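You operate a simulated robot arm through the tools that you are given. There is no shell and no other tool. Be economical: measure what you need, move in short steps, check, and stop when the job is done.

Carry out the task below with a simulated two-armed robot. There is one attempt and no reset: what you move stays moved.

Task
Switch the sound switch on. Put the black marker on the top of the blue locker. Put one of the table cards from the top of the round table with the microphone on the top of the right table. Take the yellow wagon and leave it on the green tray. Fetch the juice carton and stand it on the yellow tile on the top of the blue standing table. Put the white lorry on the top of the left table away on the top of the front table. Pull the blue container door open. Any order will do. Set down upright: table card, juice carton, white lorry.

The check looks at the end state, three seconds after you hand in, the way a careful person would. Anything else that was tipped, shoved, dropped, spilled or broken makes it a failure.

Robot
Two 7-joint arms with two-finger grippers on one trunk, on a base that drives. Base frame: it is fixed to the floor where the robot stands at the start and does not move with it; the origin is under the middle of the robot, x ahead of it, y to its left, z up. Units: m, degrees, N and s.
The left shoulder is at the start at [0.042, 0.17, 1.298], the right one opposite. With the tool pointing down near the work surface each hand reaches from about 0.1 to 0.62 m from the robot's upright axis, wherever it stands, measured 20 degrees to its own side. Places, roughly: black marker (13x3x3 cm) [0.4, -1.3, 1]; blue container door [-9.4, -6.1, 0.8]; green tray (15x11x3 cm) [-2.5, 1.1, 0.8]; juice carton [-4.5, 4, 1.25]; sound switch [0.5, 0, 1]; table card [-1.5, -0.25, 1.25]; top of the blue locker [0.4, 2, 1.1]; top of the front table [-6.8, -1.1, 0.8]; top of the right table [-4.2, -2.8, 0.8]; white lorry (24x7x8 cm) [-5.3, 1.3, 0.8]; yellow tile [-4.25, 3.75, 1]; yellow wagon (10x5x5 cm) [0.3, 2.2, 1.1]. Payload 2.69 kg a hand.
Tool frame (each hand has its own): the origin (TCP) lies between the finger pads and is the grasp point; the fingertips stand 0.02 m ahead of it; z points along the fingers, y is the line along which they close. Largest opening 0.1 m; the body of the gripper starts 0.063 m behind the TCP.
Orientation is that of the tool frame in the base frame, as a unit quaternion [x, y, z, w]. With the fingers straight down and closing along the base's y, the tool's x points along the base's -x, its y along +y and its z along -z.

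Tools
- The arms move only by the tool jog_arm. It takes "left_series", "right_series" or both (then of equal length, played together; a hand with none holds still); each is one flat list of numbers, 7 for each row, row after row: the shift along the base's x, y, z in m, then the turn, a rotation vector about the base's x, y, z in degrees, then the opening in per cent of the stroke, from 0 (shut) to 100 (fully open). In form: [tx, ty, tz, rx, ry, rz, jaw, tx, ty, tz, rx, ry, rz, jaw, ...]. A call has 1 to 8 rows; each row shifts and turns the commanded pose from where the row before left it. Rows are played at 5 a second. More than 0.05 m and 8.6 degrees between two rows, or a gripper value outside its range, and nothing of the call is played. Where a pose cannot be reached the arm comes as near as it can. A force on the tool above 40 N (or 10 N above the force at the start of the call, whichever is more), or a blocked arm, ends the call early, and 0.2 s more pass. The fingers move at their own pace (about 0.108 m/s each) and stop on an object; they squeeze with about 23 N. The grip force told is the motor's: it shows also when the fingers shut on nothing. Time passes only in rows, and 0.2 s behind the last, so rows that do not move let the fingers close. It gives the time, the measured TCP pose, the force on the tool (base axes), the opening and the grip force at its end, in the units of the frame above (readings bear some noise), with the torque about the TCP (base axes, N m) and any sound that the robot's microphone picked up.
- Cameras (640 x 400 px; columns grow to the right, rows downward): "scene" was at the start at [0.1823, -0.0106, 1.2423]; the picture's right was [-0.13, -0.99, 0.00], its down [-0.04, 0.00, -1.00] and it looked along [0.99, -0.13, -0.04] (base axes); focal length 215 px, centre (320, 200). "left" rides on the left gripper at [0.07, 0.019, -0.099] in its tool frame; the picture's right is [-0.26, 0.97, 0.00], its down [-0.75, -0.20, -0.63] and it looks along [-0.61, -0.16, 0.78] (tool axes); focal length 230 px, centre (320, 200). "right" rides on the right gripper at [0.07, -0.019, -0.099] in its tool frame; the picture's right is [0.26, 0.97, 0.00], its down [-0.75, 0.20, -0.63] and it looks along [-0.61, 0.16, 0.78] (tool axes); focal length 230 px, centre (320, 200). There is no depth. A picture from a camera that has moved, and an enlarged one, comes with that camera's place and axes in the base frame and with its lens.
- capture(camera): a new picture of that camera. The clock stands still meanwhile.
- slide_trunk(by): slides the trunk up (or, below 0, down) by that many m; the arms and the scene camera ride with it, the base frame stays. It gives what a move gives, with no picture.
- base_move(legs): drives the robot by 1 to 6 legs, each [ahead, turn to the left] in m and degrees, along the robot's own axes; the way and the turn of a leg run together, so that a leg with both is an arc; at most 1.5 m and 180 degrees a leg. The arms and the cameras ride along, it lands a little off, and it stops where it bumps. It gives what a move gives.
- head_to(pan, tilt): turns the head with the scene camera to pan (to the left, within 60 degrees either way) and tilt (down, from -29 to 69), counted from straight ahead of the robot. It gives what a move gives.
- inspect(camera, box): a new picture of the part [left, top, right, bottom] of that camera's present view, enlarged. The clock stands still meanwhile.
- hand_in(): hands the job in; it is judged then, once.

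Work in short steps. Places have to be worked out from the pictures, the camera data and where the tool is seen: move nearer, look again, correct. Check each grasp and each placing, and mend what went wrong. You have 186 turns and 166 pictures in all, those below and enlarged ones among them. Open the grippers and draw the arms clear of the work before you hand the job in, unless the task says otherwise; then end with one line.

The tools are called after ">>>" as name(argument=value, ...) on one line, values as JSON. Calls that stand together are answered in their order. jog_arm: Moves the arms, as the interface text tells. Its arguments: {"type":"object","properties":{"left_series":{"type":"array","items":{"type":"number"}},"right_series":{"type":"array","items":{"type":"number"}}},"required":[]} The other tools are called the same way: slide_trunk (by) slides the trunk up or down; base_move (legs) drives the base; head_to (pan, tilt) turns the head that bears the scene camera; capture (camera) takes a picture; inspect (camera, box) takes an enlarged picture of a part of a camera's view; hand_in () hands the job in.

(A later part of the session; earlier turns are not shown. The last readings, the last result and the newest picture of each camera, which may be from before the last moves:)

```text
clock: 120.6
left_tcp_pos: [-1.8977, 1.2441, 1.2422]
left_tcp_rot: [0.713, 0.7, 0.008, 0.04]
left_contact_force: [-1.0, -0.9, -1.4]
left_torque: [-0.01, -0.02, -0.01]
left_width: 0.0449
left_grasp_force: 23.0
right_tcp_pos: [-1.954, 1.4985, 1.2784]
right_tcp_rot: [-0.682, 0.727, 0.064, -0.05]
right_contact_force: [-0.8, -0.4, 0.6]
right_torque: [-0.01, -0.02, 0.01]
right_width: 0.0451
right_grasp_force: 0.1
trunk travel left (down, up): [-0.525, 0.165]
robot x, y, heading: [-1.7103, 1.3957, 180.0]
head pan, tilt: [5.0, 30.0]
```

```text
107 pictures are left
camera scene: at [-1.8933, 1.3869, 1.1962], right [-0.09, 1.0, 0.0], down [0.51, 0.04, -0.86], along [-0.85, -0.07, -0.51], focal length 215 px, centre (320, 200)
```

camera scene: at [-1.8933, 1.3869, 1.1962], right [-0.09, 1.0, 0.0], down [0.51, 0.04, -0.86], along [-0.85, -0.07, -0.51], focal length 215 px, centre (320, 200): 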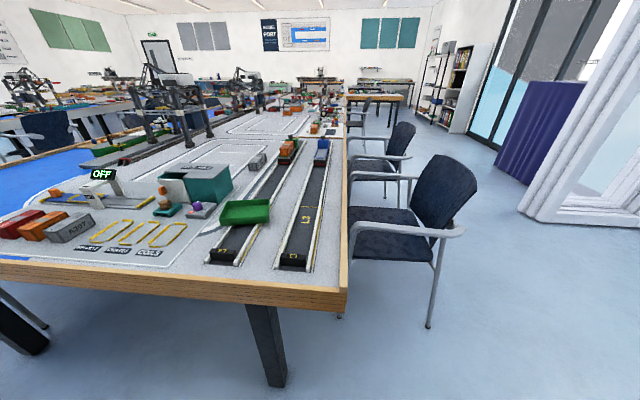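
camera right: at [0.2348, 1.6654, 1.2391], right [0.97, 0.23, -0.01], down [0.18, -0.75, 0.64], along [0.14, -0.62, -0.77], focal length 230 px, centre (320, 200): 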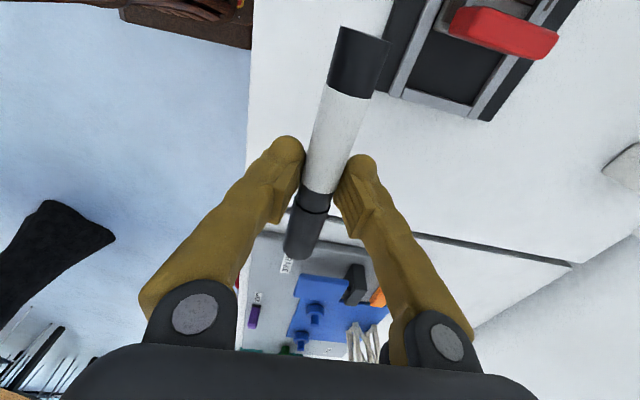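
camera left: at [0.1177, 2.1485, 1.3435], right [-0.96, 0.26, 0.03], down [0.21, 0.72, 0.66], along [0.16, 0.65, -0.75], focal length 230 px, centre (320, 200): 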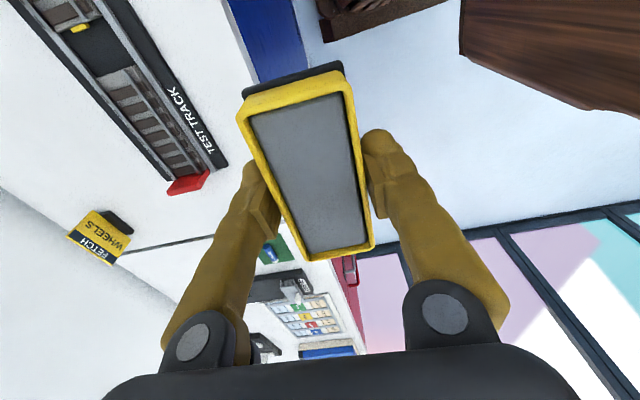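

Green tray is at about [-2.454, 1.097, 0.80]; table edge at x≈-2.2. I creep to about [-1.88, 1.25] and lower the trunk 0.3 m.

>>> base_move(legs=[[0, 41]])

>>> base_move(legs=[[0.215, 0]])

>>> base_move(legs=[[0, -41]])

>>> slide_trunk(by=-0.22)

>>> head_to(pan=15, tilt=30)

>>> capture(camera="scene")

>>> capture(camera="left")

```text
clock: 123.0
left_tcp_pos: [-1.7486, 1.1569, 1.2478]
left_tcp_rot: [0.415, 0.909, 0.006, 0.038]
left_contact_force: [1.0, -0.2, -1.5]
left_torque: [-0.01, 0.02, -0.02]
left_width: 0.045
left_grasp_force: 22.9
right_tcp_pos: [-1.9626, 1.3099, 1.2787]
right_tcp_rot: [0.898, -0.432, -0.041, 0.07]
right_contact_force: [1.0, -0.3, 0.6]
right_torque: [0.01, -0.02, 0.0]
right_width: 0.045
right_grasp_force: 0.1
trunk travel left (down, up): [-0.525, 0.165]
robot x, y, heading: [-1.7128, 1.3965, -137.7]
head pan, tilt: [5.0, 30.0]
```

```text
clock: 124.7
left_tcp_pos: [-1.9081, 1.023, 1.253]
left_tcp_rot: [0.408, 0.912, 0.019, 0.027]
left_contact_force: [-0.8, 0.3, -0.8]
left_torque: [-0.03, 0.04, 0.04]
left_width: 0.045
left_grasp_force: 23.3
right_tcp_pos: [-2.1097, 1.1768, 1.282]
right_tcp_rot: [0.898, -0.431, -0.047, 0.077]
right_contact_force: [0.1, 0.6, -0.8]
right_torque: [-0.02, 0.06, 0.01]
right_width: 0.0449
right_grasp_force: 0.0
trunk travel left (down, up): [-0.525, 0.165]
robot x, y, heading: [-1.8808, 1.2487, -137.7]
head pan, tilt: [5.0, 30.0]
```

```text
clock: 125.4
left_tcp_pos: [-1.9143, 1.0337, 1.267]
left_tcp_rot: [0.406, 0.914, -0.01, -0.017]
left_contact_force: [-114.3, -182.1, -78.4]
left_torque: [15.51, -10.36, 1.47]
left_width: 0.0452
left_grasp_force: 23.2
right_tcp_pos: [-2.0926, 1.1847, 1.3017]
right_tcp_rot: [0.892, -0.407, -0.078, 0.182]
right_contact_force: [-169.4, -105.5, 2.2]
right_torque: [7.28, -11.55, 7.25]
right_width: 0.045
right_grasp_force: 0.1
trunk travel left (down, up): [-0.525, 0.165]
robot x, y, heading: [-1.8811, 1.2487, -137.9]
head pan, tilt: [5.0, 30.0]
stopped in leg 1: the force on the tool passed its limit at 103 N (the readings are from after the stop); the commanded pose is now the measured one
```

```text
clock: 125.7
left_tcp_pos: [-1.9222, 1.03, 1.2676]
left_tcp_rot: [0.407, 0.913, -0.029, -0.031]
left_contact_force: [-149.3, -178.4, -48.3]
left_torque: [14.47, -15.32, 0.46]
left_width: 0.045
left_grasp_force: 22.2
right_tcp_pos: [-2.0967, 1.1768, 1.3146]
right_tcp_rot: [0.883, -0.389, -0.094, 0.244]
right_contact_force: [-165.8, -104.8, 29.2]
right_torque: [7.72, -10.18, 7.52]
right_width: 0.0448
right_grasp_force: 0.0
trunk travel left (down, up): [-0.523, 0.167]
robot x, y, heading: [-1.8798, 1.2491, -137.8]
head pan, tilt: [5.0, 30.0]
stopped: the force on the tool passed its limit at 241 N (the readings are from after the stop); the commanded pose is now the measured one
```

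```text
clock: 126.4
left_tcp_pos: [-1.9228, 1.0328, 1.2692]
left_tcp_rot: [0.405, 0.913, -0.025, -0.033]
left_contact_force: [-158.3, -196.4, 6.8]
left_torque: [18.5, -17.72, -0.14]
left_width: 0.0449
left_grasp_force: 23.0
right_tcp_pos: [-2.0949, 1.177, 1.3165]
right_tcp_rot: [0.883, -0.389, -0.094, 0.244]
right_contact_force: [-176.8, -89.2, 62.7]
right_torque: [7.43, -13.59, 7.64]
right_width: 0.0451
right_grasp_force: 0.0
trunk travel left (down, up): [-0.523, 0.167]
robot x, y, heading: [-1.8737, 1.2452, -137.6]
head pan, tilt: [15.0, 30.0]
```

```text
106 pictures are left
camera scene: at [-1.9919, 1.1127, 1.1943], right [-0.84, 0.54, 0.0], down [0.28, 0.43, -0.86], along [-0.46, -0.72, -0.51], focal length 215 px, centre (320, 200)
```

scene: 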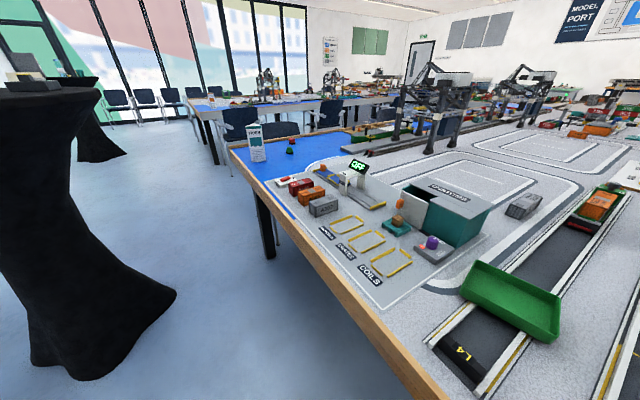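

```text
105 pictures are left
camera left: at [-1.9468, 1.0987, 1.3672], right [0.89, 0.45, -0.08], down [0.4, -0.68, 0.61], along [0.22, -0.57, -0.79], focal length 230 px, centre (320, 200)
```

left: 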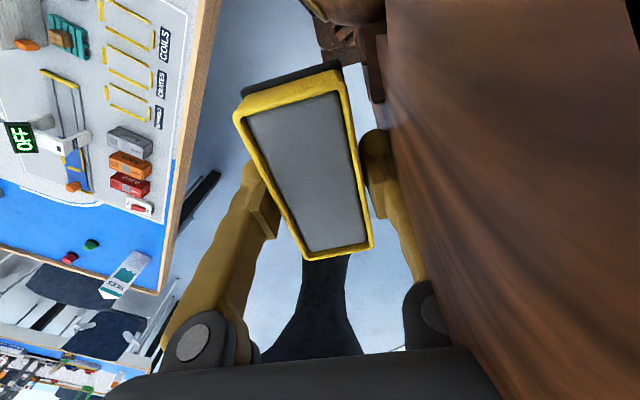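

Both hands were dragged back until they press on the robot's own trunk. I move both forward (away from the trunk) gently.

>>> jog_arm(left_series=[-0.015, -0.013, 0, 0, 0, 0, 10, -0.015, -0.013, 0, 0, 0, 0, 10, -0.015, -0.013, 0, 0, 0, 0, 10, -0.015, -0.013, 0, 0, 0, 0, 10], right_series=[-0.015, -0.013, 0, 0, 0, 0, 45, -0.015, -0.013, 0, 0, 0, 0, 45, -0.015, -0.013, 0, 0, 0, 0, 45, -0.015, -0.013, 0, 0, 0, 0, 45])

>>> capture(camera="left")

>>> capture(camera="right")

```text
clock: 127.4
left_tcp_pos: [-1.9623, 0.9928, 1.263]
left_tcp_rot: [0.406, 0.914, -0.009, -0.017]
left_contact_force: [-0.1, 0.5, -0.9]
left_torque: [-0.01, -0.02, 0.0]
left_width: 0.0451
left_grasp_force: 22.8
right_tcp_pos: [-2.142, 1.1462, 1.3038]
right_tcp_rot: [0.89, -0.407, -0.082, 0.187]
right_contact_force: [-0.5, 0.1, -0.2]
right_torque: [-0.01, -0.02, -0.02]
right_width: 0.0453
right_grasp_force: 0.1
trunk travel left (down, up): [-0.523, 0.167]
robot x, y, heading: [-1.8791, 1.2456, -138.0]
head pan, tilt: [15.0, 30.0]
```

```text
104 pictures are left
camera left: at [-1.9923, 1.0578, 1.3616], right [0.89, 0.46, -0.04], down [0.38, -0.69, 0.62], along [0.26, -0.56, -0.79], focal length 230 px, centre (320, 200)
```

left: 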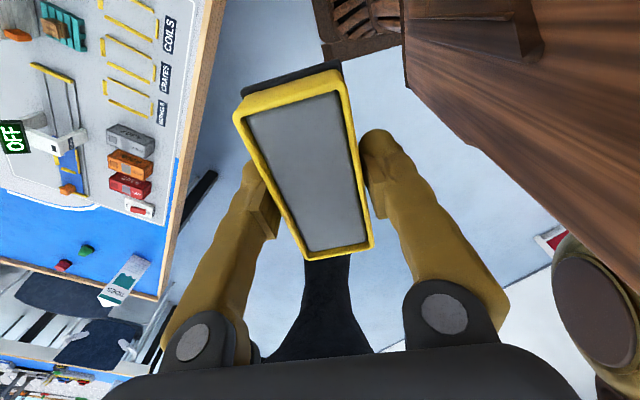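

```text
103 pictures are left
camera right: at [-2.0537, 1.1319, 1.3861], right [-0.5, -0.77, 0.39], down [-0.44, 0.62, 0.65], along [-0.74, 0.15, -0.65], focal length 230 px, centre (320, 200)
```

right: 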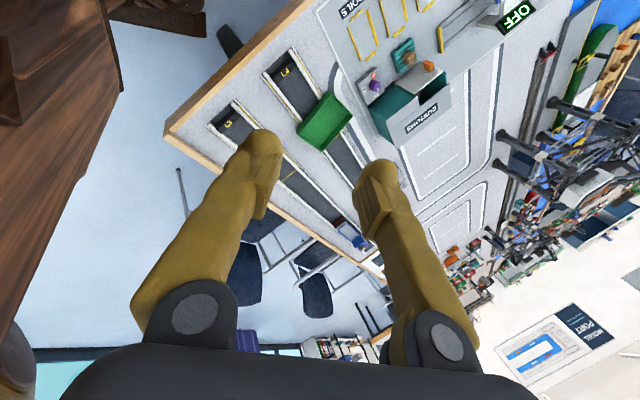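

Contact is gone and the wagon still held. I push both hands further out, then turn to face -x.

>>> jog_arm(left_series=[-0.03, -0.027, 0, 0, 0, 0, 10, -0.03, -0.027, 0, 0, 0, 0, 10, -0.03, -0.027, 0, 0, 0, 0, 10, -0.03, -0.027, 0, 0, 0, 0, 10], right_series=[-0.03, -0.024, 0, 0, 0, 0, 45, -0.03, -0.024, 0, 0, 0, 0, 45, -0.03, -0.024, 0, 0, 0, 0, 45, -0.03, -0.024, 0, 0, 0, 0, 45])

>>> base_move(legs=[[0, -40]])

>>> capture(camera="scene")

```text
clock: 128.4
left_tcp_pos: [-2.0836, 0.8834, 1.2645]
left_tcp_rot: [0.406, 0.913, -0.016, -0.02]
left_contact_force: [-0.2, -0.6, -1.5]
left_torque: [-0.01, -0.04, 0.0]
left_width: 0.0452
left_grasp_force: 23.0
right_tcp_pos: [-2.2634, 1.0478, 1.3034]
right_tcp_rot: [0.89, -0.407, -0.082, 0.187]
right_contact_force: [0.0, 0.1, 0.3]
right_torque: [0.03, -0.03, 0.01]
right_width: 0.0452
right_grasp_force: 0.1
trunk travel left (down, up): [-0.523, 0.167]
robot x, y, heading: [-1.8742, 1.2454, -137.9]
head pan, tilt: [15.0, 30.0]
```

```text
clock: 130.8
left_tcp_pos: [-2.2664, 1.1039, 1.2642]
left_tcp_rot: [0.697, 0.717, -0.007, -0.025]
left_contact_force: [0.3, -0.3, -1.4]
left_torque: [-0.01, 0.0, -0.01]
left_width: 0.0449
left_grasp_force: 22.8
right_tcp_pos: [-2.2971, 1.3462, 1.3057]
right_tcp_rot: [0.695, -0.689, -0.142, 0.149]
right_contact_force: [0.1, -0.2, -0.2]
right_torque: [0.01, -0.01, -0.04]
right_width: 0.0448
right_grasp_force: 0.1
trunk travel left (down, up): [-0.523, 0.167]
robot x, y, heading: [-1.8744, 1.2435, -178.4]
head pan, tilt: [15.0, 30.0]
```

```text
102 pictures are left
camera scene: at [-2.0531, 1.2174, 1.1943], right [-0.29, 0.96, 0.0], down [0.49, 0.14, -0.86], along [-0.82, -0.25, -0.51], focal length 215 px, centre (320, 200)
```

scene: 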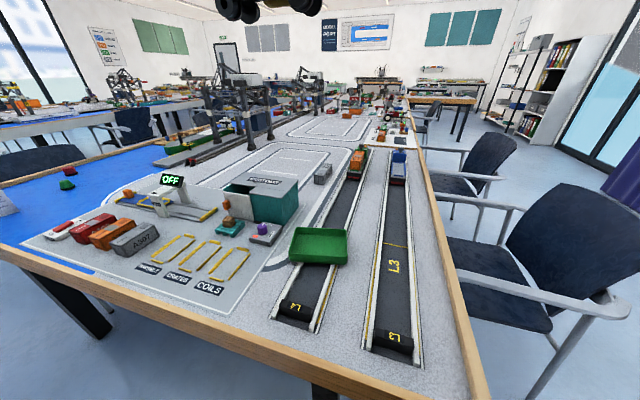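

The tray is centred near [-2.461, 1.089], rotated ~13°. I lower the trunk 0.25 m, then bring the wagon over the tray with a 12° yaw.

>>> slide_trunk(by=-0.25)

>>> jog_arm(left_series=[-0.04, 0, 0, 0, 0, 6, 10, -0.04, 0, 0, 0, 0, 6, 10, -0.04, -0.005, 0, 0, 0, 0, 10, -0.04, -0.005, -0.02, 0, 0, 0, 10, -0.03, 0, -0.03, 0, 0, 0, 10, 0, 0, 0, 0, 0, 0, 10])

>>> capture(camera="left")

>>> capture(camera="scene")

```text
clock: 133.3
left_tcp_pos: [-2.246, 1.105, 1.0207]
left_tcp_rot: [0.696, 0.717, -0.013, -0.03]
left_contact_force: [0.7, 0.2, -1.3]
left_torque: [0.0, 0.0, 0.04]
left_width: 0.0449
left_grasp_force: 22.9
right_tcp_pos: [-2.2763, 1.3468, 1.0616]
right_tcp_rot: [0.694, -0.687, -0.148, 0.154]
right_contact_force: [-0.1, -0.4, -0.2]
right_torque: [0.01, 0.03, -0.01]
right_width: 0.045
right_grasp_force: 0.1
trunk travel left (down, up): [-0.273, 0.417]
robot x, y, heading: [-1.8781, 1.2499, -178.3]
head pan, tilt: [15.0, 30.0]
```

```text
clock: 134.7
left_tcp_pos: [-2.4379, 1.0946, 0.9731]
left_tcp_rot: [0.617, 0.786, -0.018, -0.027]
left_contact_force: [0.1, -0.4, -1.2]
left_torque: [0.01, 0.03, -0.01]
left_width: 0.045
left_grasp_force: 22.8
right_tcp_pos: [-2.2751, 1.3481, 1.0618]
right_tcp_rot: [0.694, -0.687, -0.148, 0.154]
right_contact_force: [0.8, -0.6, -0.1]
right_torque: [0.02, -0.02, 0.02]
right_width: 0.0453
right_grasp_force: 0.0
trunk travel left (down, up): [-0.273, 0.417]
robot x, y, heading: [-1.8777, 1.2425, -178.3]
head pan, tilt: [15.0, 30.0]
```

```text
101 pictures are left
camera left: at [-2.4296, 1.1663, 1.0698], right [1.0, -0.02, -0.06], down [0.02, -0.78, 0.62], along [-0.06, -0.62, -0.78], focal length 230 px, centre (320, 200)
```

left: 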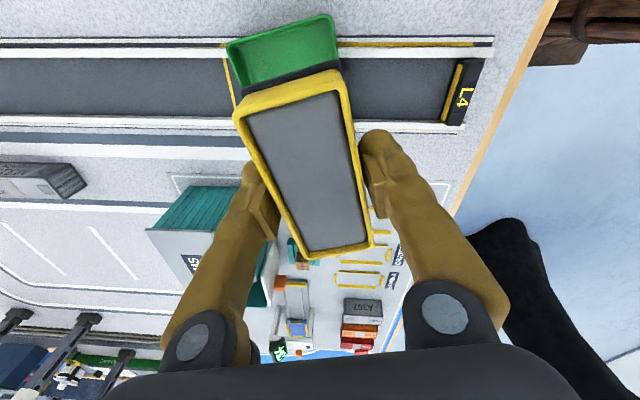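

```text
100 pictures are left
camera scene: at [-2.0487, 1.2174, 0.9444], right [-0.29, 0.96, 0.0], down [0.49, 0.14, -0.86], along [-0.82, -0.25, -0.51], focal length 215 px, centre (320, 200)
```

scene: 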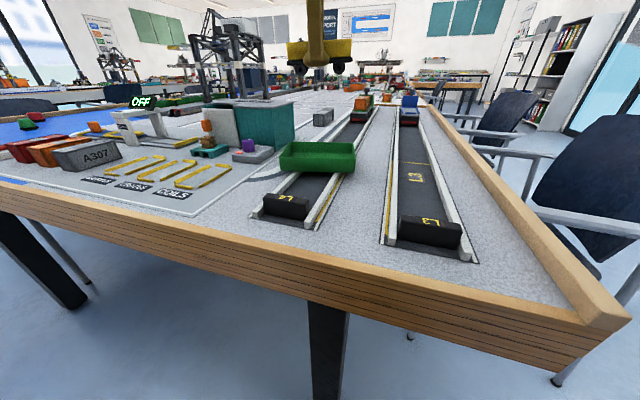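

The tray centre refines to [-2.472, 1.085]. I shift and lower to about 2–3 cm above its floor.

>>> jog_arm(left_series=[-0.032, -0.016, 0, 0, 0, 0, 10, 0, 0, -0.04, 0, 0, 0, 10, 0, 0, -0.035, 0, 0, 0, 10, 0, 0, 0, 0, 0, 0, 10])

>>> capture(camera="left")

>>> inspect(camera="scene", box=[240, 60, 400, 200])

```text
clock: 135.7
left_tcp_pos: [-2.4706, 1.079, 0.8954]
left_tcp_rot: [0.618, 0.786, -0.016, -0.027]
left_contact_force: [-0.4, -0.3, -1.4]
left_torque: [0.01, -0.01, -0.01]
left_width: 0.0453
left_grasp_force: 22.6
right_tcp_pos: [-2.2771, 1.3471, 1.0609]
right_tcp_rot: [0.694, -0.688, -0.148, 0.154]
right_contact_force: [-0.2, 0.7, 0.1]
right_torque: [0.0, 0.02, 0.01]
right_width: 0.045
right_grasp_force: 0.0
trunk travel left (down, up): [-0.273, 0.417]
robot x, y, heading: [-1.8767, 1.2431, -178.4]
head pan, tilt: [15.0, 30.0]
```

```text
99 pictures are left
camera left: at [-2.4616, 1.1506, 0.9922], right [1.0, -0.02, -0.06], down [0.02, -0.78, 0.62], along [-0.06, -0.62, -0.78], focal length 230 px, centre (320, 200)
```

left: 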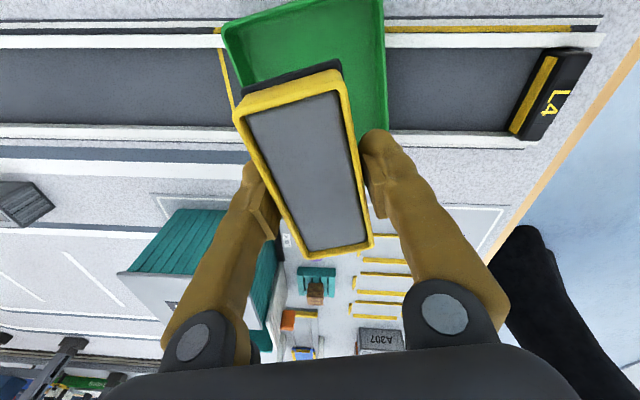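

```text
2.86 times, centred on (320, 130) of scene
camera zoom: at [-2.0489, 1.2174, 0.9444], right [-0.29, 0.96, 0.0], down [0.49, 0.14, -0.86], along [-0.82, -0.25, -0.51], focal length 615 px, centre (320, 400)
```

zoom: 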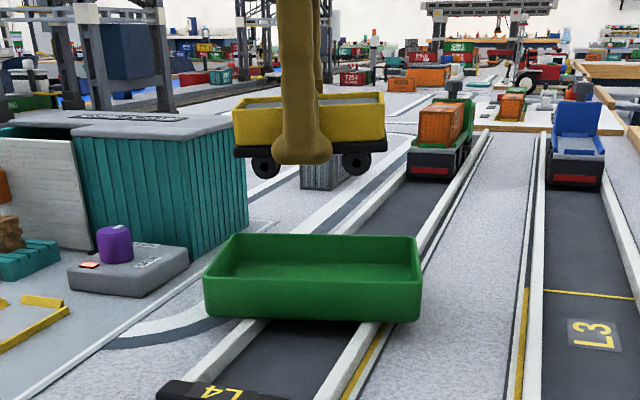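

Centred over the tray. I lower the rest in shrinking steps.

>>> jog_arm(left_series=[0, 0, -0.035, 0, 0, 0, 10, 0, 0, -0.015, 0, 0, 0, 10, 0, 0, -0.006, 0, 0, 0, 10, 0, 0, -0.004, 0, 0, 0, 10])

>>> inspect(camera="scene", box=[240, 60, 400, 200])

```text
clock: 136.7
left_tcp_pos: [-2.4707, 1.0781, 0.8352]
left_tcp_rot: [0.617, 0.786, -0.016, -0.027]
left_contact_force: [-0.2, -0.1, -1.5]
left_torque: [0.02, 0.03, 0.01]
left_width: 0.0449
left_grasp_force: 23.3
right_tcp_pos: [-2.276, 1.3468, 1.0614]
right_tcp_rot: [0.694, -0.687, -0.147, 0.154]
right_contact_force: [-0.3, -0.5, 0.1]
right_torque: [-0.04, -0.02, -0.01]
right_width: 0.045
right_grasp_force: 0.1
trunk travel left (down, up): [-0.273, 0.417]
robot x, y, heading: [-1.8794, 1.2474, -178.2]
head pan, tilt: [15.0, 30.0]
```

```text
2.86 times, centred on (320, 130) of scene
camera zoom: at [-2.049, 1.2174, 0.9443], right [-0.29, 0.96, 0.0], down [0.49, 0.14, -0.86], along [-0.82, -0.25, -0.51], focal length 615 px, centre (320, 400)
```

zoom: 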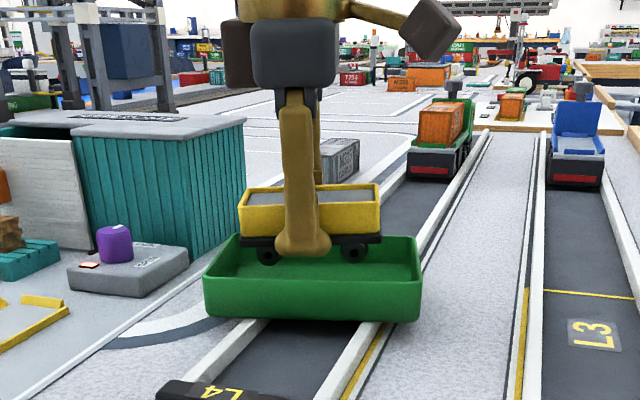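

>>> jog_arm(left_series=[0, 0, -0.005, 0, 0, 0, 10, 0, 0, -0.003, 0, 0, 0, 10, 0, 0, -0.003, 0, 0, 0, 10, 0, 0, 0, 0, 0, 0, 10])

>>> inspect(camera="scene", box=[240, 80, 400, 180])

```text
clock: 137.7
left_tcp_pos: [-2.47, 1.079, 0.8248]
left_tcp_rot: [0.618, 0.786, -0.017, -0.028]
left_contact_force: [-0.1, -0.5, -1.7]
left_torque: [-0.02, -0.01, 0.04]
left_width: 0.0451
left_grasp_force: 22.5
right_tcp_pos: [-2.2762, 1.3473, 1.0611]
right_tcp_rot: [0.694, -0.687, -0.148, 0.154]
right_contact_force: [0.4, 0.7, 0.2]
right_torque: [0.02, 0.03, -0.05]
right_width: 0.045
right_grasp_force: 0.0
trunk travel left (down, up): [-0.273, 0.417]
robot x, y, heading: [-1.8771, 1.2418, -178.2]
head pan, tilt: [15.0, 30.0]
```

```text
4.00 times, centred on (320, 130) of scene
camera zoom: at [-2.049, 1.2174, 0.9443], right [-0.29, 0.96, 0.0], down [0.49, 0.14, -0.86], along [-0.82, -0.25, -0.51], focal length 861 px, centre (320, 480)
```

zoom: 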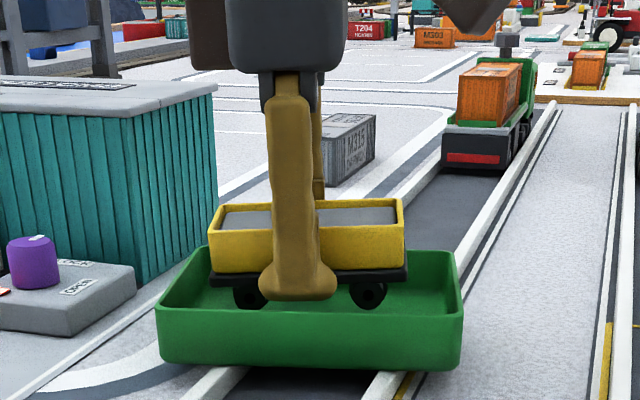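

>>> jog_arm(left_series=[0, 0, -0.003, 0, 0, 0, 10, 0, 0, -0.003, 0, 0, 0, 10, 0, 0, -0.002, 0, 0, 0, 10])

>>> jog_arm(left_series=[0, 0, -0.002, 0, 0, 0, 10, 0, 0, -0.002, 0, 0, 0, 10])

>>> inspect(camera="scene", box=[240, 80, 400, 180])

```text
clock: 138.5
left_tcp_pos: [-2.4695, 1.0796, 0.817]
left_tcp_rot: [0.618, 0.786, -0.017, -0.027]
left_contact_force: [-0.2, -0.4, -0.5]
left_torque: [0.0, 0.02, 0.05]
left_width: 0.0449
left_grasp_force: 23.1
right_tcp_pos: [-2.2756, 1.3485, 1.0604]
right_tcp_rot: [0.694, -0.688, -0.147, 0.155]
right_contact_force: [-0.5, 0.3, 0.3]
right_torque: [0.03, 0.0, 0.03]
right_width: 0.0451
right_grasp_force: 0.2
trunk travel left (down, up): [-0.273, 0.417]
robot x, y, heading: [-1.8776, 1.2452, -178.3]
head pan, tilt: [15.0, 30.0]
```

```text
clock: 139.1
left_tcp_pos: [-2.4703, 1.0795, 0.8125]
left_tcp_rot: [0.618, 0.786, -0.017, -0.027]
left_contact_force: [0.2, -0.8, 0.4]
left_torque: [-0.05, -0.01, 0.01]
left_width: 0.045
left_grasp_force: 22.8
right_tcp_pos: [-2.2769, 1.3459, 1.0611]
right_tcp_rot: [0.694, -0.688, -0.148, 0.154]
right_contact_force: [0.1, 0.2, -0.9]
right_torque: [0.02, 0.02, -0.02]
right_width: 0.0449
right_grasp_force: 0.1
trunk travel left (down, up): [-0.273, 0.417]
robot x, y, heading: [-1.881, 1.2416, -178.2]
head pan, tilt: [15.0, 30.0]
```

```text
4.00 times, centred on (320, 130) of scene
camera zoom: at [-2.0489, 1.2174, 0.9444], right [-0.29, 0.96, 0.0], down [0.49, 0.14, -0.86], along [-0.82, -0.25, -0.51], focal length 861 px, centre (320, 480)
```

zoom: 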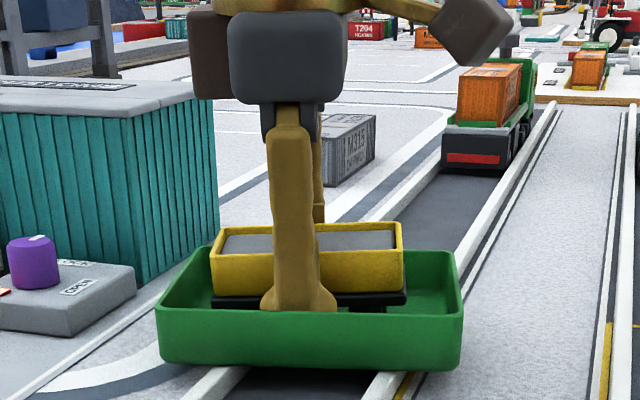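

The weight is just coming off (force from -1.5 to +0.4 N): touching. One more millimetre, then open and lift.

>>> jog_arm(left_series=[0, 0, -0.0015, 0, 0, 0, 10, 0, 0, 0, 0, 0, 0, 55, 0, 0, 0, 0, 0, 0, 60, 0, 0, 0.02, 0, 0, 0, 60, 0, 0, 0.04, 0, 0, 0, 60, 0, 0, 0.05, 0, 0, 0, 60, 0.03, 0, 0.04, 0, 0, 0, 60])

>>> inspect(camera="scene", box=[240, 80, 400, 180])

```text
clock: 140.7
left_tcp_pos: [-2.4395, 1.0811, 0.9632]
left_tcp_rot: [0.618, 0.785, -0.017, -0.028]
left_contact_force: [1.2, 0.5, -0.5]
left_torque: [0.0, 0.04, -0.01]
left_width: 0.0599
left_grasp_force: 0.1
right_tcp_pos: [-2.2746, 1.3473, 1.0629]
right_tcp_rot: [0.694, -0.687, -0.148, 0.155]
right_contact_force: [-0.1, 0.2, -0.3]
right_torque: [0.02, 0.01, 0.04]
right_width: 0.045
right_grasp_force: 0.1
trunk travel left (down, up): [-0.273, 0.417]
robot x, y, heading: [-1.8751, 1.2417, -178.2]
head pan, tilt: [15.0, 30.0]
```

```text
4.00 times, centred on (320, 130) of scene
camera zoom: at [-2.0481, 1.2176, 0.9445], right [-0.29, 0.96, 0.0], down [0.49, 0.14, -0.86], along [-0.82, -0.25, -0.51], focal length 861 px, centre (320, 480)
```

zoom: 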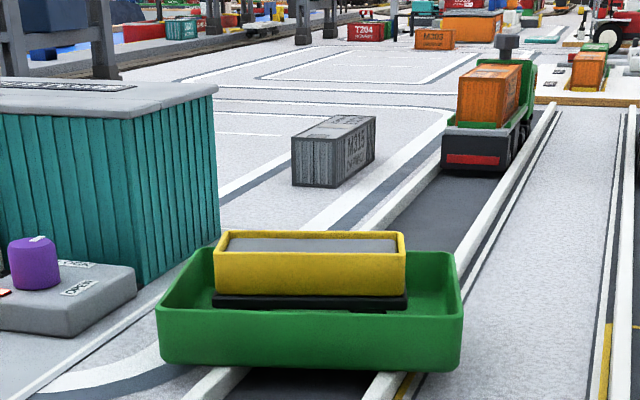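

The wagon rests in the tray. I raise the trunk, pull the left hand in a bit, back away and turn toward the round table.

>>> slide_trunk(by=0.3)

>>> jog_arm(left_series=[0.04, 0, 0, 0, 0, -6, 60, 0.04, 0, 0, 0, 0, -6, 60, 0.04, 0, 0, 0, 0, 0, 60, 0.02, 0, 0, 0, 0, 0, 60])

>>> base_move(legs=[[-0.25, 0]])

>>> base_move(legs=[[0, 98]])

>>> head_to(pan=0, tilt=20)

>>> capture(camera="scene")

```text
clock: 143.7
left_tcp_pos: [-2.4406, 1.0804, 1.2623]
left_tcp_rot: [0.617, 0.786, -0.016, -0.028]
left_contact_force: [-0.3, 0.2, 1.2]
left_torque: [0.02, 0.0, -0.01]
left_width: 0.06
left_grasp_force: 0.1
right_tcp_pos: [-2.2762, 1.3473, 1.3601]
right_tcp_rot: [0.694, -0.688, -0.148, 0.154]
right_contact_force: [0.6, 0.6, -0.4]
right_torque: [0.01, -0.01, 0.0]
right_width: 0.045
right_grasp_force: 0.1
trunk travel left (down, up): [-0.573, 0.117]
robot x, y, heading: [-1.875, 1.2459, -178.4]
head pan, tilt: [15.0, 30.0]
```

```text
clock: 144.7
left_tcp_pos: [-2.2998, 1.0793, 1.2612]
left_tcp_rot: [0.697, 0.716, -0.013, -0.031]
left_contact_force: [0.4, 0.1, -0.4]
left_torque: [0.0, -0.02, -0.02]
left_width: 0.0601
left_grasp_force: 0.0
right_tcp_pos: [-2.2757, 1.3474, 1.3626]
right_tcp_rot: [0.694, -0.688, -0.148, 0.154]
right_contact_force: [-0.3, -0.2, 0.5]
right_torque: [0.0, 0.0, -0.01]
right_width: 0.0447
right_grasp_force: 0.1
trunk travel left (down, up): [-0.573, 0.117]
robot x, y, heading: [-1.8777, 1.2436, -178.3]
head pan, tilt: [15.0, 30.0]
```

```text
clock: 146.6
left_tcp_pos: [-2.0488, 1.0888, 1.2614]
left_tcp_rot: [0.698, 0.715, -0.013, -0.03]
left_contact_force: [0.4, 0.0, -0.1]
left_torque: [0.02, 0.0, 0.01]
left_width: 0.0601
left_grasp_force: 0.0
right_tcp_pos: [-2.024, 1.3574, 1.3616]
right_tcp_rot: [0.692, -0.689, -0.147, 0.155]
right_contact_force: [0.2, 0.2, 0.3]
right_torque: [0.01, 0.03, -0.03]
right_width: 0.0448
right_grasp_force: 0.1
trunk travel left (down, up): [-0.573, 0.117]
robot x, y, heading: [-1.626, 1.2478, -178.5]
head pan, tilt: [15.0, 30.0]
```

```text
clock: 151.3
left_tcp_pos: [-1.3958, 0.8842, 1.2685]
left_tcp_rot: [-0.1, 0.994, -0.039, -0.008]
left_contact_force: [0.5, -0.5, -0.3]
left_torque: [-0.01, 0.0, 0.0]
left_width: 0.0597
left_grasp_force: 0.0
right_tcp_pos: [-1.6636, 0.862, 1.3659]
right_tcp_rot: [0.971, 0.088, 0.023, 0.221]
right_contact_force: [-0.2, -0.7, -0.8]
right_torque: [-0.01, -0.03, -0.02]
right_width: 0.0451
right_grasp_force: 0.1
trunk travel left (down, up): [-0.573, 0.117]
robot x, y, heading: [-1.6321, 1.2524, -78.7]
head pan, tilt: [15.0, 30.0]
```

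```text
clock: 152.1
left_tcp_pos: [-1.399, 0.9063, 1.2746]
left_tcp_rot: [-0.099, 0.994, -0.048, -0.008]
left_contact_force: [-0.8, 1.0, 0.3]
left_torque: [-0.03, 0.01, 0.01]
left_width: 0.06
left_grasp_force: 0.1
right_tcp_pos: [-1.6694, 0.8867, 1.3723]
right_tcp_rot: [0.969, 0.088, 0.023, 0.231]
right_contact_force: [-0.3, 0.9, 0.0]
right_torque: [-0.05, -0.04, 0.01]
right_width: 0.0449
right_grasp_force: 0.0
trunk travel left (down, up): [-0.573, 0.117]
robot x, y, heading: [-1.6343, 1.2531, -78.5]
head pan, tilt: [0.0, 20.0]
```

```text
93 pictures are left
camera scene: at [-1.5969, 1.0744, 1.2606], right [-0.98, -0.2, 0.0], down [-0.07, 0.35, -0.93], along [0.19, -0.92, -0.36], focal length 215 px, centre (320, 200)
```

scene: 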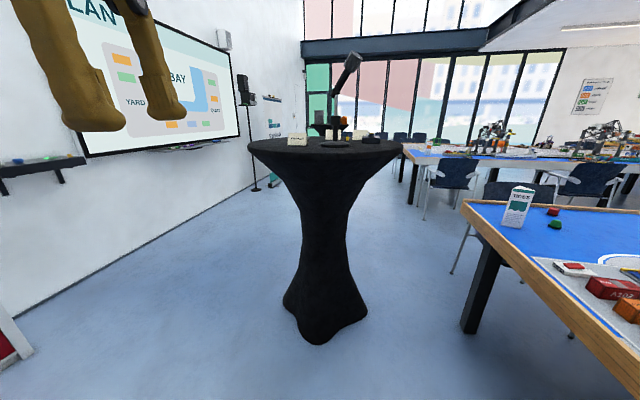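

The mic's round table is ahead, top ≈1.09 m. I enlarge it to find the table cards.

>>> inspect(camera="scene", box=[236, 60, 412, 170])

```text
3.64 times, centred on (324, 115) of scene
camera zoom: at [-1.5969, 1.0744, 1.2606], right [-0.98, -0.2, 0.0], down [-0.07, 0.35, -0.93], along [0.19, -0.92, -0.36], focal length 783 px, centre (306, 509)
```

zoom: 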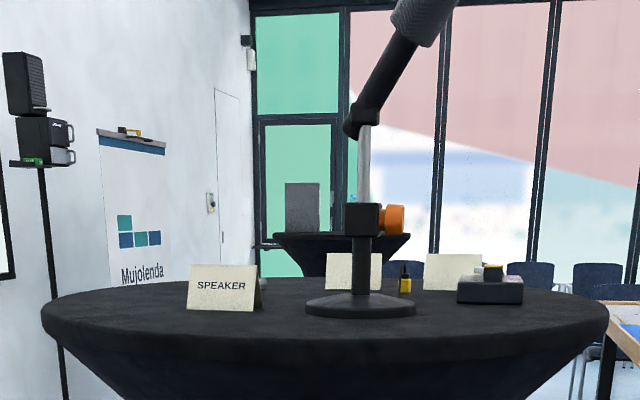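

Three tent cards; the SPEAKER card at the left front is easiest, roughly [-1.25, 0.08]. The left hand already closes front-to-back, so I drive nearer with it ahead, trunk raised for clearance.

>>> slide_trunk(by=0.1)

>>> base_move(legs=[[0.6, 8]])

>>> base_move(legs=[[0, -18]])

>>> head_to(pan=10, tilt=30)

>>> capture(camera="scene")

>>> capture(camera="left")

```text
clock: 153.4
left_tcp_pos: [-1.3992, 0.9024, 1.3734]
left_tcp_rot: [-0.098, 0.994, -0.046, -0.005]
left_contact_force: [0.8, -0.3, 0.2]
left_torque: [0.02, 0.01, -0.02]
left_width: 0.06
left_grasp_force: 0.1
right_tcp_pos: [-1.6689, 0.8833, 1.472]
right_tcp_rot: [0.969, 0.087, 0.023, 0.228]
right_contact_force: [0.2, -0.4, 0.2]
right_torque: [0.03, 0.01, 0.03]
right_width: 0.0449
right_grasp_force: 0.1
trunk travel left (down, up): [-0.673, 0.017]
robot x, y, heading: [-1.6323, 1.255, -78.5]
head pan, tilt: [0.0, 20.0]
```

```text
clock: 156.8
left_tcp_pos: [-1.1888, 0.3616, 1.3745]
left_tcp_rot: [-0.171, 0.984, -0.046, -0.002]
left_contact_force: [-0.6, 0.5, 0.3]
left_torque: [0.04, 0.03, -0.05]
left_width: 0.0598
left_grasp_force: 0.0
right_tcp_pos: [-1.4524, 0.3033, 1.4727]
right_tcp_rot: [0.96, 0.158, 0.04, 0.227]
right_contact_force: [0.2, 0.5, 0.3]
right_torque: [0.02, 0.02, -0.01]
right_width: 0.0449
right_grasp_force: 0.1
trunk travel left (down, up): [-0.673, 0.017]
robot x, y, heading: [-1.4695, 0.6723, -70.4]
head pan, tilt: [0.0, 20.0]
```

```text
clock: 157.7
left_tcp_pos: [-1.2269, 0.4291, 1.3349]
left_tcp_rot: [-0.146, 0.989, 0.018, -0.014]
left_contact_force: [-0.1, 1.4, 0.2]
left_torque: [-0.04, 0.03, 0.0]
left_width: 0.0601
left_grasp_force: 0.1
right_tcp_pos: [-1.4924, 0.3727, 1.4867]
right_tcp_rot: [0.957, 0.132, 0.034, 0.256]
right_contact_force: [0.4, 0.5, 0.5]
right_torque: [-0.04, 0.03, -0.01]
right_width: 0.045
right_grasp_force: 0.0
trunk travel left (down, up): [-0.673, 0.017]
robot x, y, heading: [-1.4713, 0.6702, -72.8]
head pan, tilt: [0.0, 20.0]
stopped in leg 1: the robot was blocked; the commanded pose is now the measured one
```

```text
clock: 158.4
left_tcp_pos: [-1.2274, 0.4248, 1.3368]
left_tcp_rot: [-0.146, 0.989, 0.017, -0.014]
left_contact_force: [0.2, -0.4, 0.6]
left_torque: [-0.03, -0.03, 0.03]
left_width: 0.0603
left_grasp_force: 0.1
right_tcp_pos: [-1.4943, 0.3678, 1.4865]
right_tcp_rot: [0.957, 0.132, 0.034, 0.255]
right_contact_force: [-0.6, 0.3, 0.9]
right_torque: [0.02, -0.01, 0.0]
right_width: 0.0453
right_grasp_force: 0.0
trunk travel left (down, up): [-0.673, 0.017]
robot x, y, heading: [-1.4724, 0.6705, -73.2]
head pan, tilt: [10.0, 30.0]
```

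```text
91 pictures are left
camera scene: at [-1.4038, 0.5055, 1.3445], right [-0.89, -0.45, 0.0], down [-0.23, 0.46, -0.86], along [0.39, -0.76, -0.51], focal length 215 px, centre (320, 200)
```

scene: 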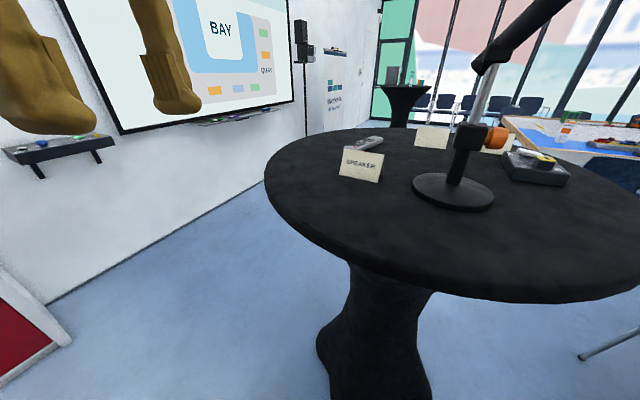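

```text
90 pictures are left
camera left: at [-1.2966, 0.4206, 1.4356], right [-0.03, 1.0, 0.03], down [0.8, 0.01, 0.61], along [0.6, 0.04, -0.8], focal length 230 px, centre (320, 200)
```

left: 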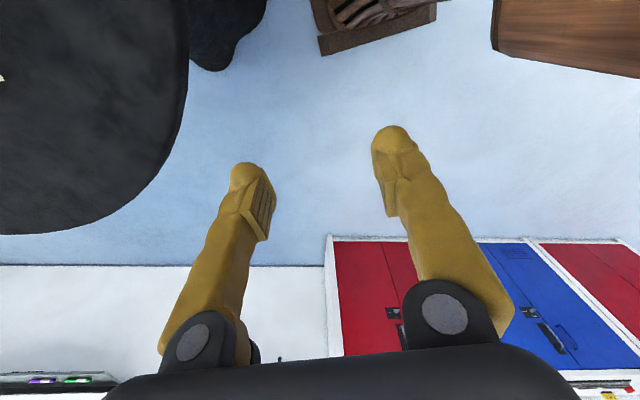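

The mic stem is at about [-1.45, 0.04]; the card centre at [-1.283, 0.068], top ≈1.195, faces ±y. I creep 0.1 m forward and move the left hand above it, squaring the yaw.

>>> base_move(legs=[[0.1, 0]])

>>> jog_arm(left_series=[-0.01, -0.04, 0, 0, 0, -3, 70, -0.015, -0.04, 0, 0, 0, -3, 70, -0.015, -0.04, 0, 0, 0, -3, 70, -0.015, -0.04, -0.01, 0, 0, -3, 70, -0.015, -0.04, -0.01, 0, 0, -4, 70, -0.01, -0.03, -0.02, 0, 0, 0, 70, 0, 0, 0, 0, 0, 0, 70])

>>> capture(camera="left")

>>> capture(camera="scene")

```text
clock: 159.5
left_tcp_pos: [-1.205, 0.3489, 1.3501]
left_tcp_rot: [-0.146, 0.989, -0.007, -0.01]
left_contact_force: [0.4, -1.4, 1.2]
left_torque: [0.03, 0.05, 0.01]
left_width: 0.0599
left_grasp_force: 0.0
right_tcp_pos: [-1.4712, 0.2983, 1.4916]
right_tcp_rot: [0.955, 0.133, 0.036, 0.262]
right_contact_force: [1.2, -0.8, 0.9]
right_torque: [0.11, 0.08, 0.01]
right_width: 0.045
right_grasp_force: 0.1
trunk travel left (down, up): [-0.673, 0.017]
robot x, y, heading: [-1.444, 0.5758, -73.1]
head pan, tilt: [10.0, 30.0]
```

```text
clock: 161.3
left_tcp_pos: [-1.2588, 0.1057, 1.3157]
left_tcp_rot: [-0.034, 0.999, -0.01, -0.031]
left_contact_force: [-0.7, 0.0, -0.2]
left_torque: [-0.09, -0.01, 0.01]
left_width: 0.0698
left_grasp_force: 0.1
right_tcp_pos: [-1.47, 0.2906, 1.489]
right_tcp_rot: [0.956, 0.132, 0.035, 0.26]
right_contact_force: [-1.2, 1.2, 0.6]
right_torque: [-0.06, -0.03, 0.01]
right_width: 0.045
right_grasp_force: 0.0
trunk travel left (down, up): [-0.673, 0.017]
robot x, y, heading: [-1.4403, 0.5759, -72.8]
head pan, tilt: [10.0, 30.0]
stopped in row 7 (left hand): the arm was blocked; the commanded pose is now the measured one
```

```text
89 pictures are left
camera left: at [-1.3224, 0.1225, 1.4177], right [0.19, 0.98, -0.03], down [0.8, -0.14, 0.58], along [0.57, -0.14, -0.81], focal length 230 px, centre (320, 200)
```

left: 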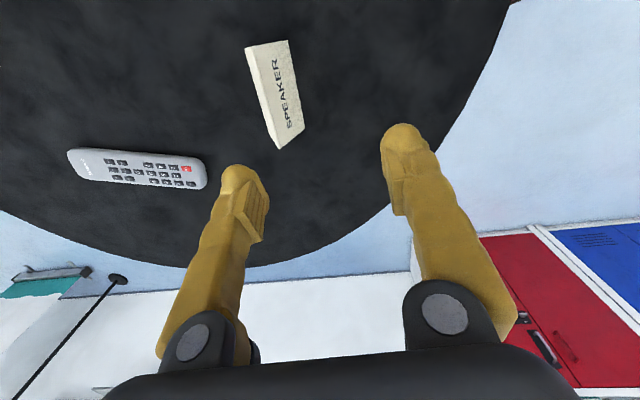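

```text
88 pictures are left
camera scene: at [-1.3735, 0.4082, 1.3442], right [-0.89, -0.45, 0.0], down [-0.23, 0.46, -0.86], along [0.39, -0.76, -0.52], focal length 215 px, centre (320, 200)
```

scene: 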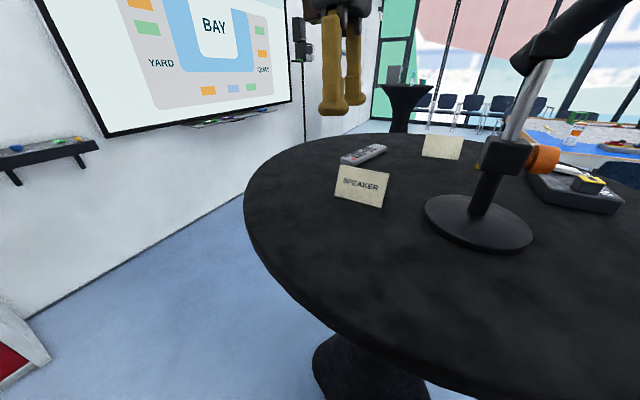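

Ridge centre of the card ≈[-1.281, 0.058]. The arm balks only when high, so I move over while lowering.

>>> jog_arm(left_series=[0, 0, -0.03, 0, 0, 0, 75, -0.011, -0.024, -0.02, 0, 0, 0, 75, -0.011, -0.024, -0.01, 0, 0, 0, 75, 0, 0, 0, 0, 0, 0, 75])

>>> capture(camera="left")

```text
clock: 162.5
left_tcp_pos: [-1.2556, 0.0915, 1.2369]
left_tcp_rot: [-0.076, 0.995, 0.01, -0.059]
left_contact_force: [-0.4, 1.4, 0.7]
left_torque: [-0.02, -0.08, -0.02]
left_width: 0.0749
left_grasp_force: 0.0
right_tcp_pos: [-1.4804, 0.3226, 1.4946]
right_tcp_rot: [0.952, 0.132, 0.037, 0.274]
right_contact_force: [0.0, 0.8, 0.4]
right_torque: [-0.06, 0.05, -0.02]
right_width: 0.0448
right_grasp_force: 0.0
trunk travel left (down, up): [-0.673, 0.017]
robot x, y, heading: [-1.4445, 0.575, -72.9]
head pan, tilt: [10.0, 30.0]
stopped in row 4 (left hand): the arm was blocked; the commanded pose is now the measured one
```

```text
87 pictures are left
camera left: at [-1.3155, 0.0986, 1.343], right [0.11, 0.99, 0.0], down [0.84, -0.09, 0.53], along [0.53, -0.06, -0.85], focal length 230 px, centre (320, 200)
```

left: 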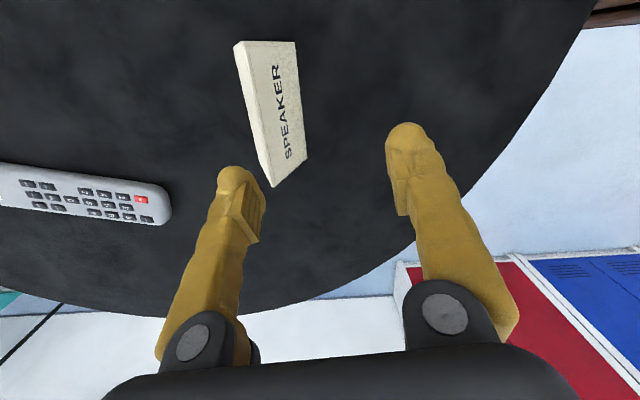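

The target is straight ahead of the robot's middle, awkward for the yawed left arm. I pull the hand back from the table, turn the base 15° right, and retry.

>>> jog_arm(left_series=[0.02, 0.04, 0.02, 0, 0, 0, 75, 0.02, 0.04, 0.01, 0, 0, 0, 75, 0.02, 0.04, 0, 0, 0, 0, 75, 0.02, 0.04, 0, 0, 0, 0, 75, 0, 0, 0, 0, 0, 0, 75])

>>> base_move(legs=[[0, -15]])

>>> capture(camera="scene")

```text
clock: 163.7
left_tcp_pos: [-1.1828, 0.2464, 1.2659]
left_tcp_rot: [-0.066, 0.996, 0.009, -0.052]
left_contact_force: [-0.4, -0.1, -0.7]
left_torque: [0.02, -0.04, -0.02]
left_width: 0.0751
left_grasp_force: 0.1
right_tcp_pos: [-1.4805, 0.3152, 1.493]
right_tcp_rot: [0.953, 0.132, 0.036, 0.27]
right_contact_force: [-0.8, -0.4, 0.2]
right_torque: [0.01, 0.0, 0.03]
right_width: 0.0448
right_grasp_force: 0.1
trunk travel left (down, up): [-0.673, 0.017]
robot x, y, heading: [-1.4404, 0.5786, -72.9]
head pan, tilt: [10.0, 30.0]
```

```text
clock: 164.6
left_tcp_pos: [-1.2039, 0.2693, 1.2759]
left_tcp_rot: [-0.042, 0.998, -0.004, -0.052]
left_contact_force: [0.4, -0.7, 0.0]
left_torque: [0.0, 0.02, -0.04]
left_width: 0.0749
left_grasp_force: 0.1
right_tcp_pos: [-1.4996, 0.3545, 1.4921]
right_tcp_rot: [0.956, 0.111, 0.028, 0.271]
right_contact_force: [-0.3, -0.2, 0.0]
right_torque: [0.01, 0.02, 0.0]
right_width: 0.0451
right_grasp_force: 0.0
trunk travel left (down, up): [-0.673, 0.017]
robot x, y, heading: [-1.4481, 0.5752, -75.3]
head pan, tilt: [10.0, 30.0]
stopped in leg 1: the robot was blocked; the commanded pose is now the measured one
```

```text
86 pictures are left
camera scene: at [-1.379, 0.4048, 1.3439], right [-0.91, -0.42, 0.0], down [-0.21, 0.47, -0.86], along [0.36, -0.78, -0.52], focal length 215 px, centre (320, 200)
```

scene: 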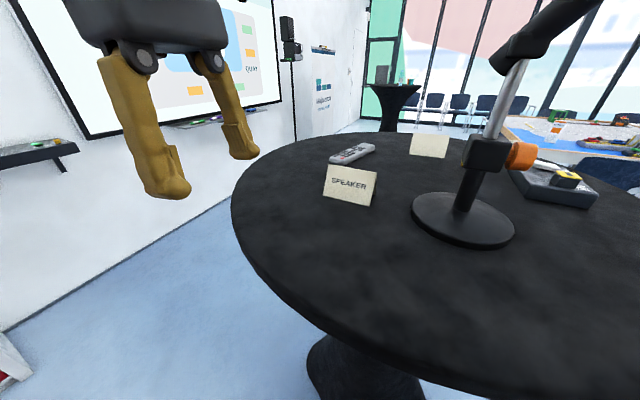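

The first try to turn stopped as before; repeating usually works.

>>> base_move(legs=[[0, -12]])

```text
clock: 165.4
left_tcp_pos: [-1.2325, 0.3011, 1.2857]
left_tcp_rot: [-0.016, 0.998, -0.02, -0.051]
left_contact_force: [-1.0, 0.0, 0.8]
left_torque: [-0.03, -0.05, -0.01]
left_width: 0.0751
left_grasp_force: 0.0
right_tcp_pos: [-1.5197, 0.3842, 1.5045]
right_tcp_rot: [0.953, 0.088, 0.031, 0.287]
right_contact_force: [14.3, -124.5, 62.9]
right_torque: [4.36, 1.26, 1.58]
right_width: 0.0
right_grasp_force: 0.0
trunk travel left (down, up): [-0.673, 0.017]
robot x, y, heading: [-1.4439, 0.5778, -78.2]
head pan, tilt: [10.0, 30.0]
stopped in leg 1: the robot was blocked; the commanded pose is now the measured one
```

The right hand has drifted back against the trunk (124 N). I move it forward/outward and straighten its tool.

>>> jog_arm(right_series=[-0.01, -0.025, 0, 0, 0, 0, 20, -0.02, -0.025, 0, 0, 0, 0, 20, -0.03, -0.02, 0, 8, 0, 0, 20, -0.04, -0.01, 0, 8, 0, 0, 20, -0.04, -0.01, 0, 8, 0, 0, 20, -0.03, 0, 0, 8, 0, 0, 20])

>>> capture(camera="right")

```text
clock: 166.8
left_tcp_pos: [-1.2312, 0.2988, 1.2872]
left_tcp_rot: [-0.018, 0.998, -0.019, -0.052]
left_contact_force: [0.4, -0.8, 0.5]
left_torque: [-0.04, 0.01, 0.04]
left_width: 0.075
left_grasp_force: 0.1
right_tcp_pos: [-1.693, 0.3092, 1.5005]
right_tcp_rot: [0.996, 0.073, 0.046, 0.01]
right_contact_force: [-0.5, -0.2, -0.4]
right_torque: [0.0, -0.03, -0.03]
right_width: 0.02
right_grasp_force: 0.1
trunk travel left (down, up): [-0.673, 0.017]
robot x, y, heading: [-1.4422, 0.5801, -78.1]
head pan, tilt: [10.0, 30.0]
```

```text
85 pictures are left
camera right: at [-1.6367, 0.3391, 1.6051], right [0.4, -0.92, 0.05], down [-0.77, -0.3, 0.56], along [-0.5, -0.26, -0.82], focal length 230 px, centre (320, 200)
```

right: 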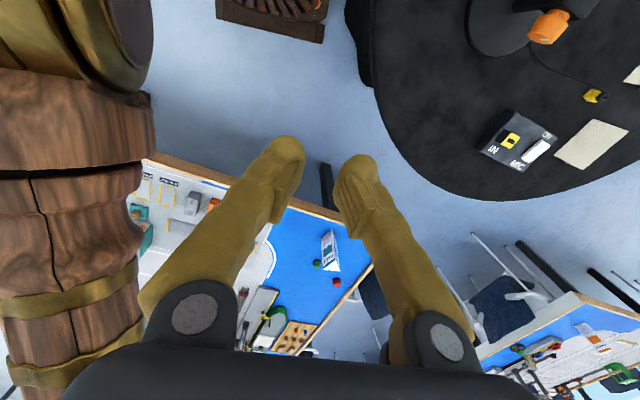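

Free now. Turn the base 10° right.

>>> base_move(legs=[[0, -10]])

>>> jog_arm(left_series=[0.01, -0.04, 0, 0, 0, 4, 75, 0, -0.04, 0, 0, 0, 5, 75, 0, -0.04, -0.01, 0, -5, 0, 75, 0, -0.03, -0.02, 0, 0, 0, 75, 0, 0, 0, 0, 0, 0, 75])

>>> capture(camera="left")

```text
clock: 167.9
left_tcp_pos: [-1.2809, 0.2679, 1.2865]
left_tcp_rot: [0.069, 0.996, -0.014, -0.052]
left_contact_force: [-0.1, 0.0, 0.4]
left_torque: [0.0, -0.02, -0.05]
left_width: 0.075
left_grasp_force: 0.1
right_tcp_pos: [-1.7357, 0.3558, 1.5011]
right_tcp_rot: [0.999, -0.012, 0.046, 0.015]
right_contact_force: [-0.2, 0.6, -0.8]
right_torque: [-0.01, -0.01, 0.02]
right_width: 0.02
right_grasp_force: 0.2
trunk travel left (down, up): [-0.673, 0.017]
robot x, y, heading: [-1.4441, 0.5766, -87.6]
head pan, tilt: [10.0, 30.0]
```

```text
clock: 169.1
left_tcp_pos: [-1.275, 0.1386, 1.2612]
left_tcp_rot: [-0.007, 1.0, -0.025, -0.005]
left_contact_force: [-0.7, -0.2, 0.1]
left_torque: [-0.05, -0.05, -0.02]
left_width: 0.0749
left_grasp_force: 0.0
right_tcp_pos: [-1.7347, 0.379, 1.5037]
right_tcp_rot: [0.999, -0.012, 0.044, 0.021]
right_contact_force: [0.2, 0.3, -0.9]
right_torque: [0.03, -0.01, 0.02]
right_width: 0.0203
right_grasp_force: 0.1
trunk travel left (down, up): [-0.673, 0.017]
robot x, y, heading: [-1.4397, 0.5783, -88.1]
head pan, tilt: [10.0, 30.0]
```

```text
84 pictures are left
camera left: at [-1.343, 0.1623, 1.3579], right [0.24, 0.97, -0.05], down [0.76, -0.16, 0.63], along [0.6, -0.19, -0.77], focal length 230 px, centre (320, 200)
```

left: 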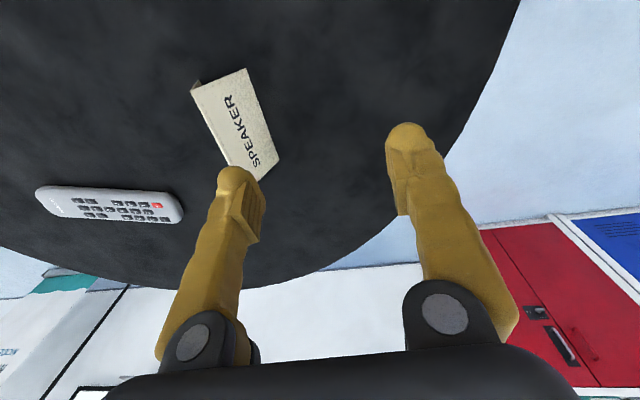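

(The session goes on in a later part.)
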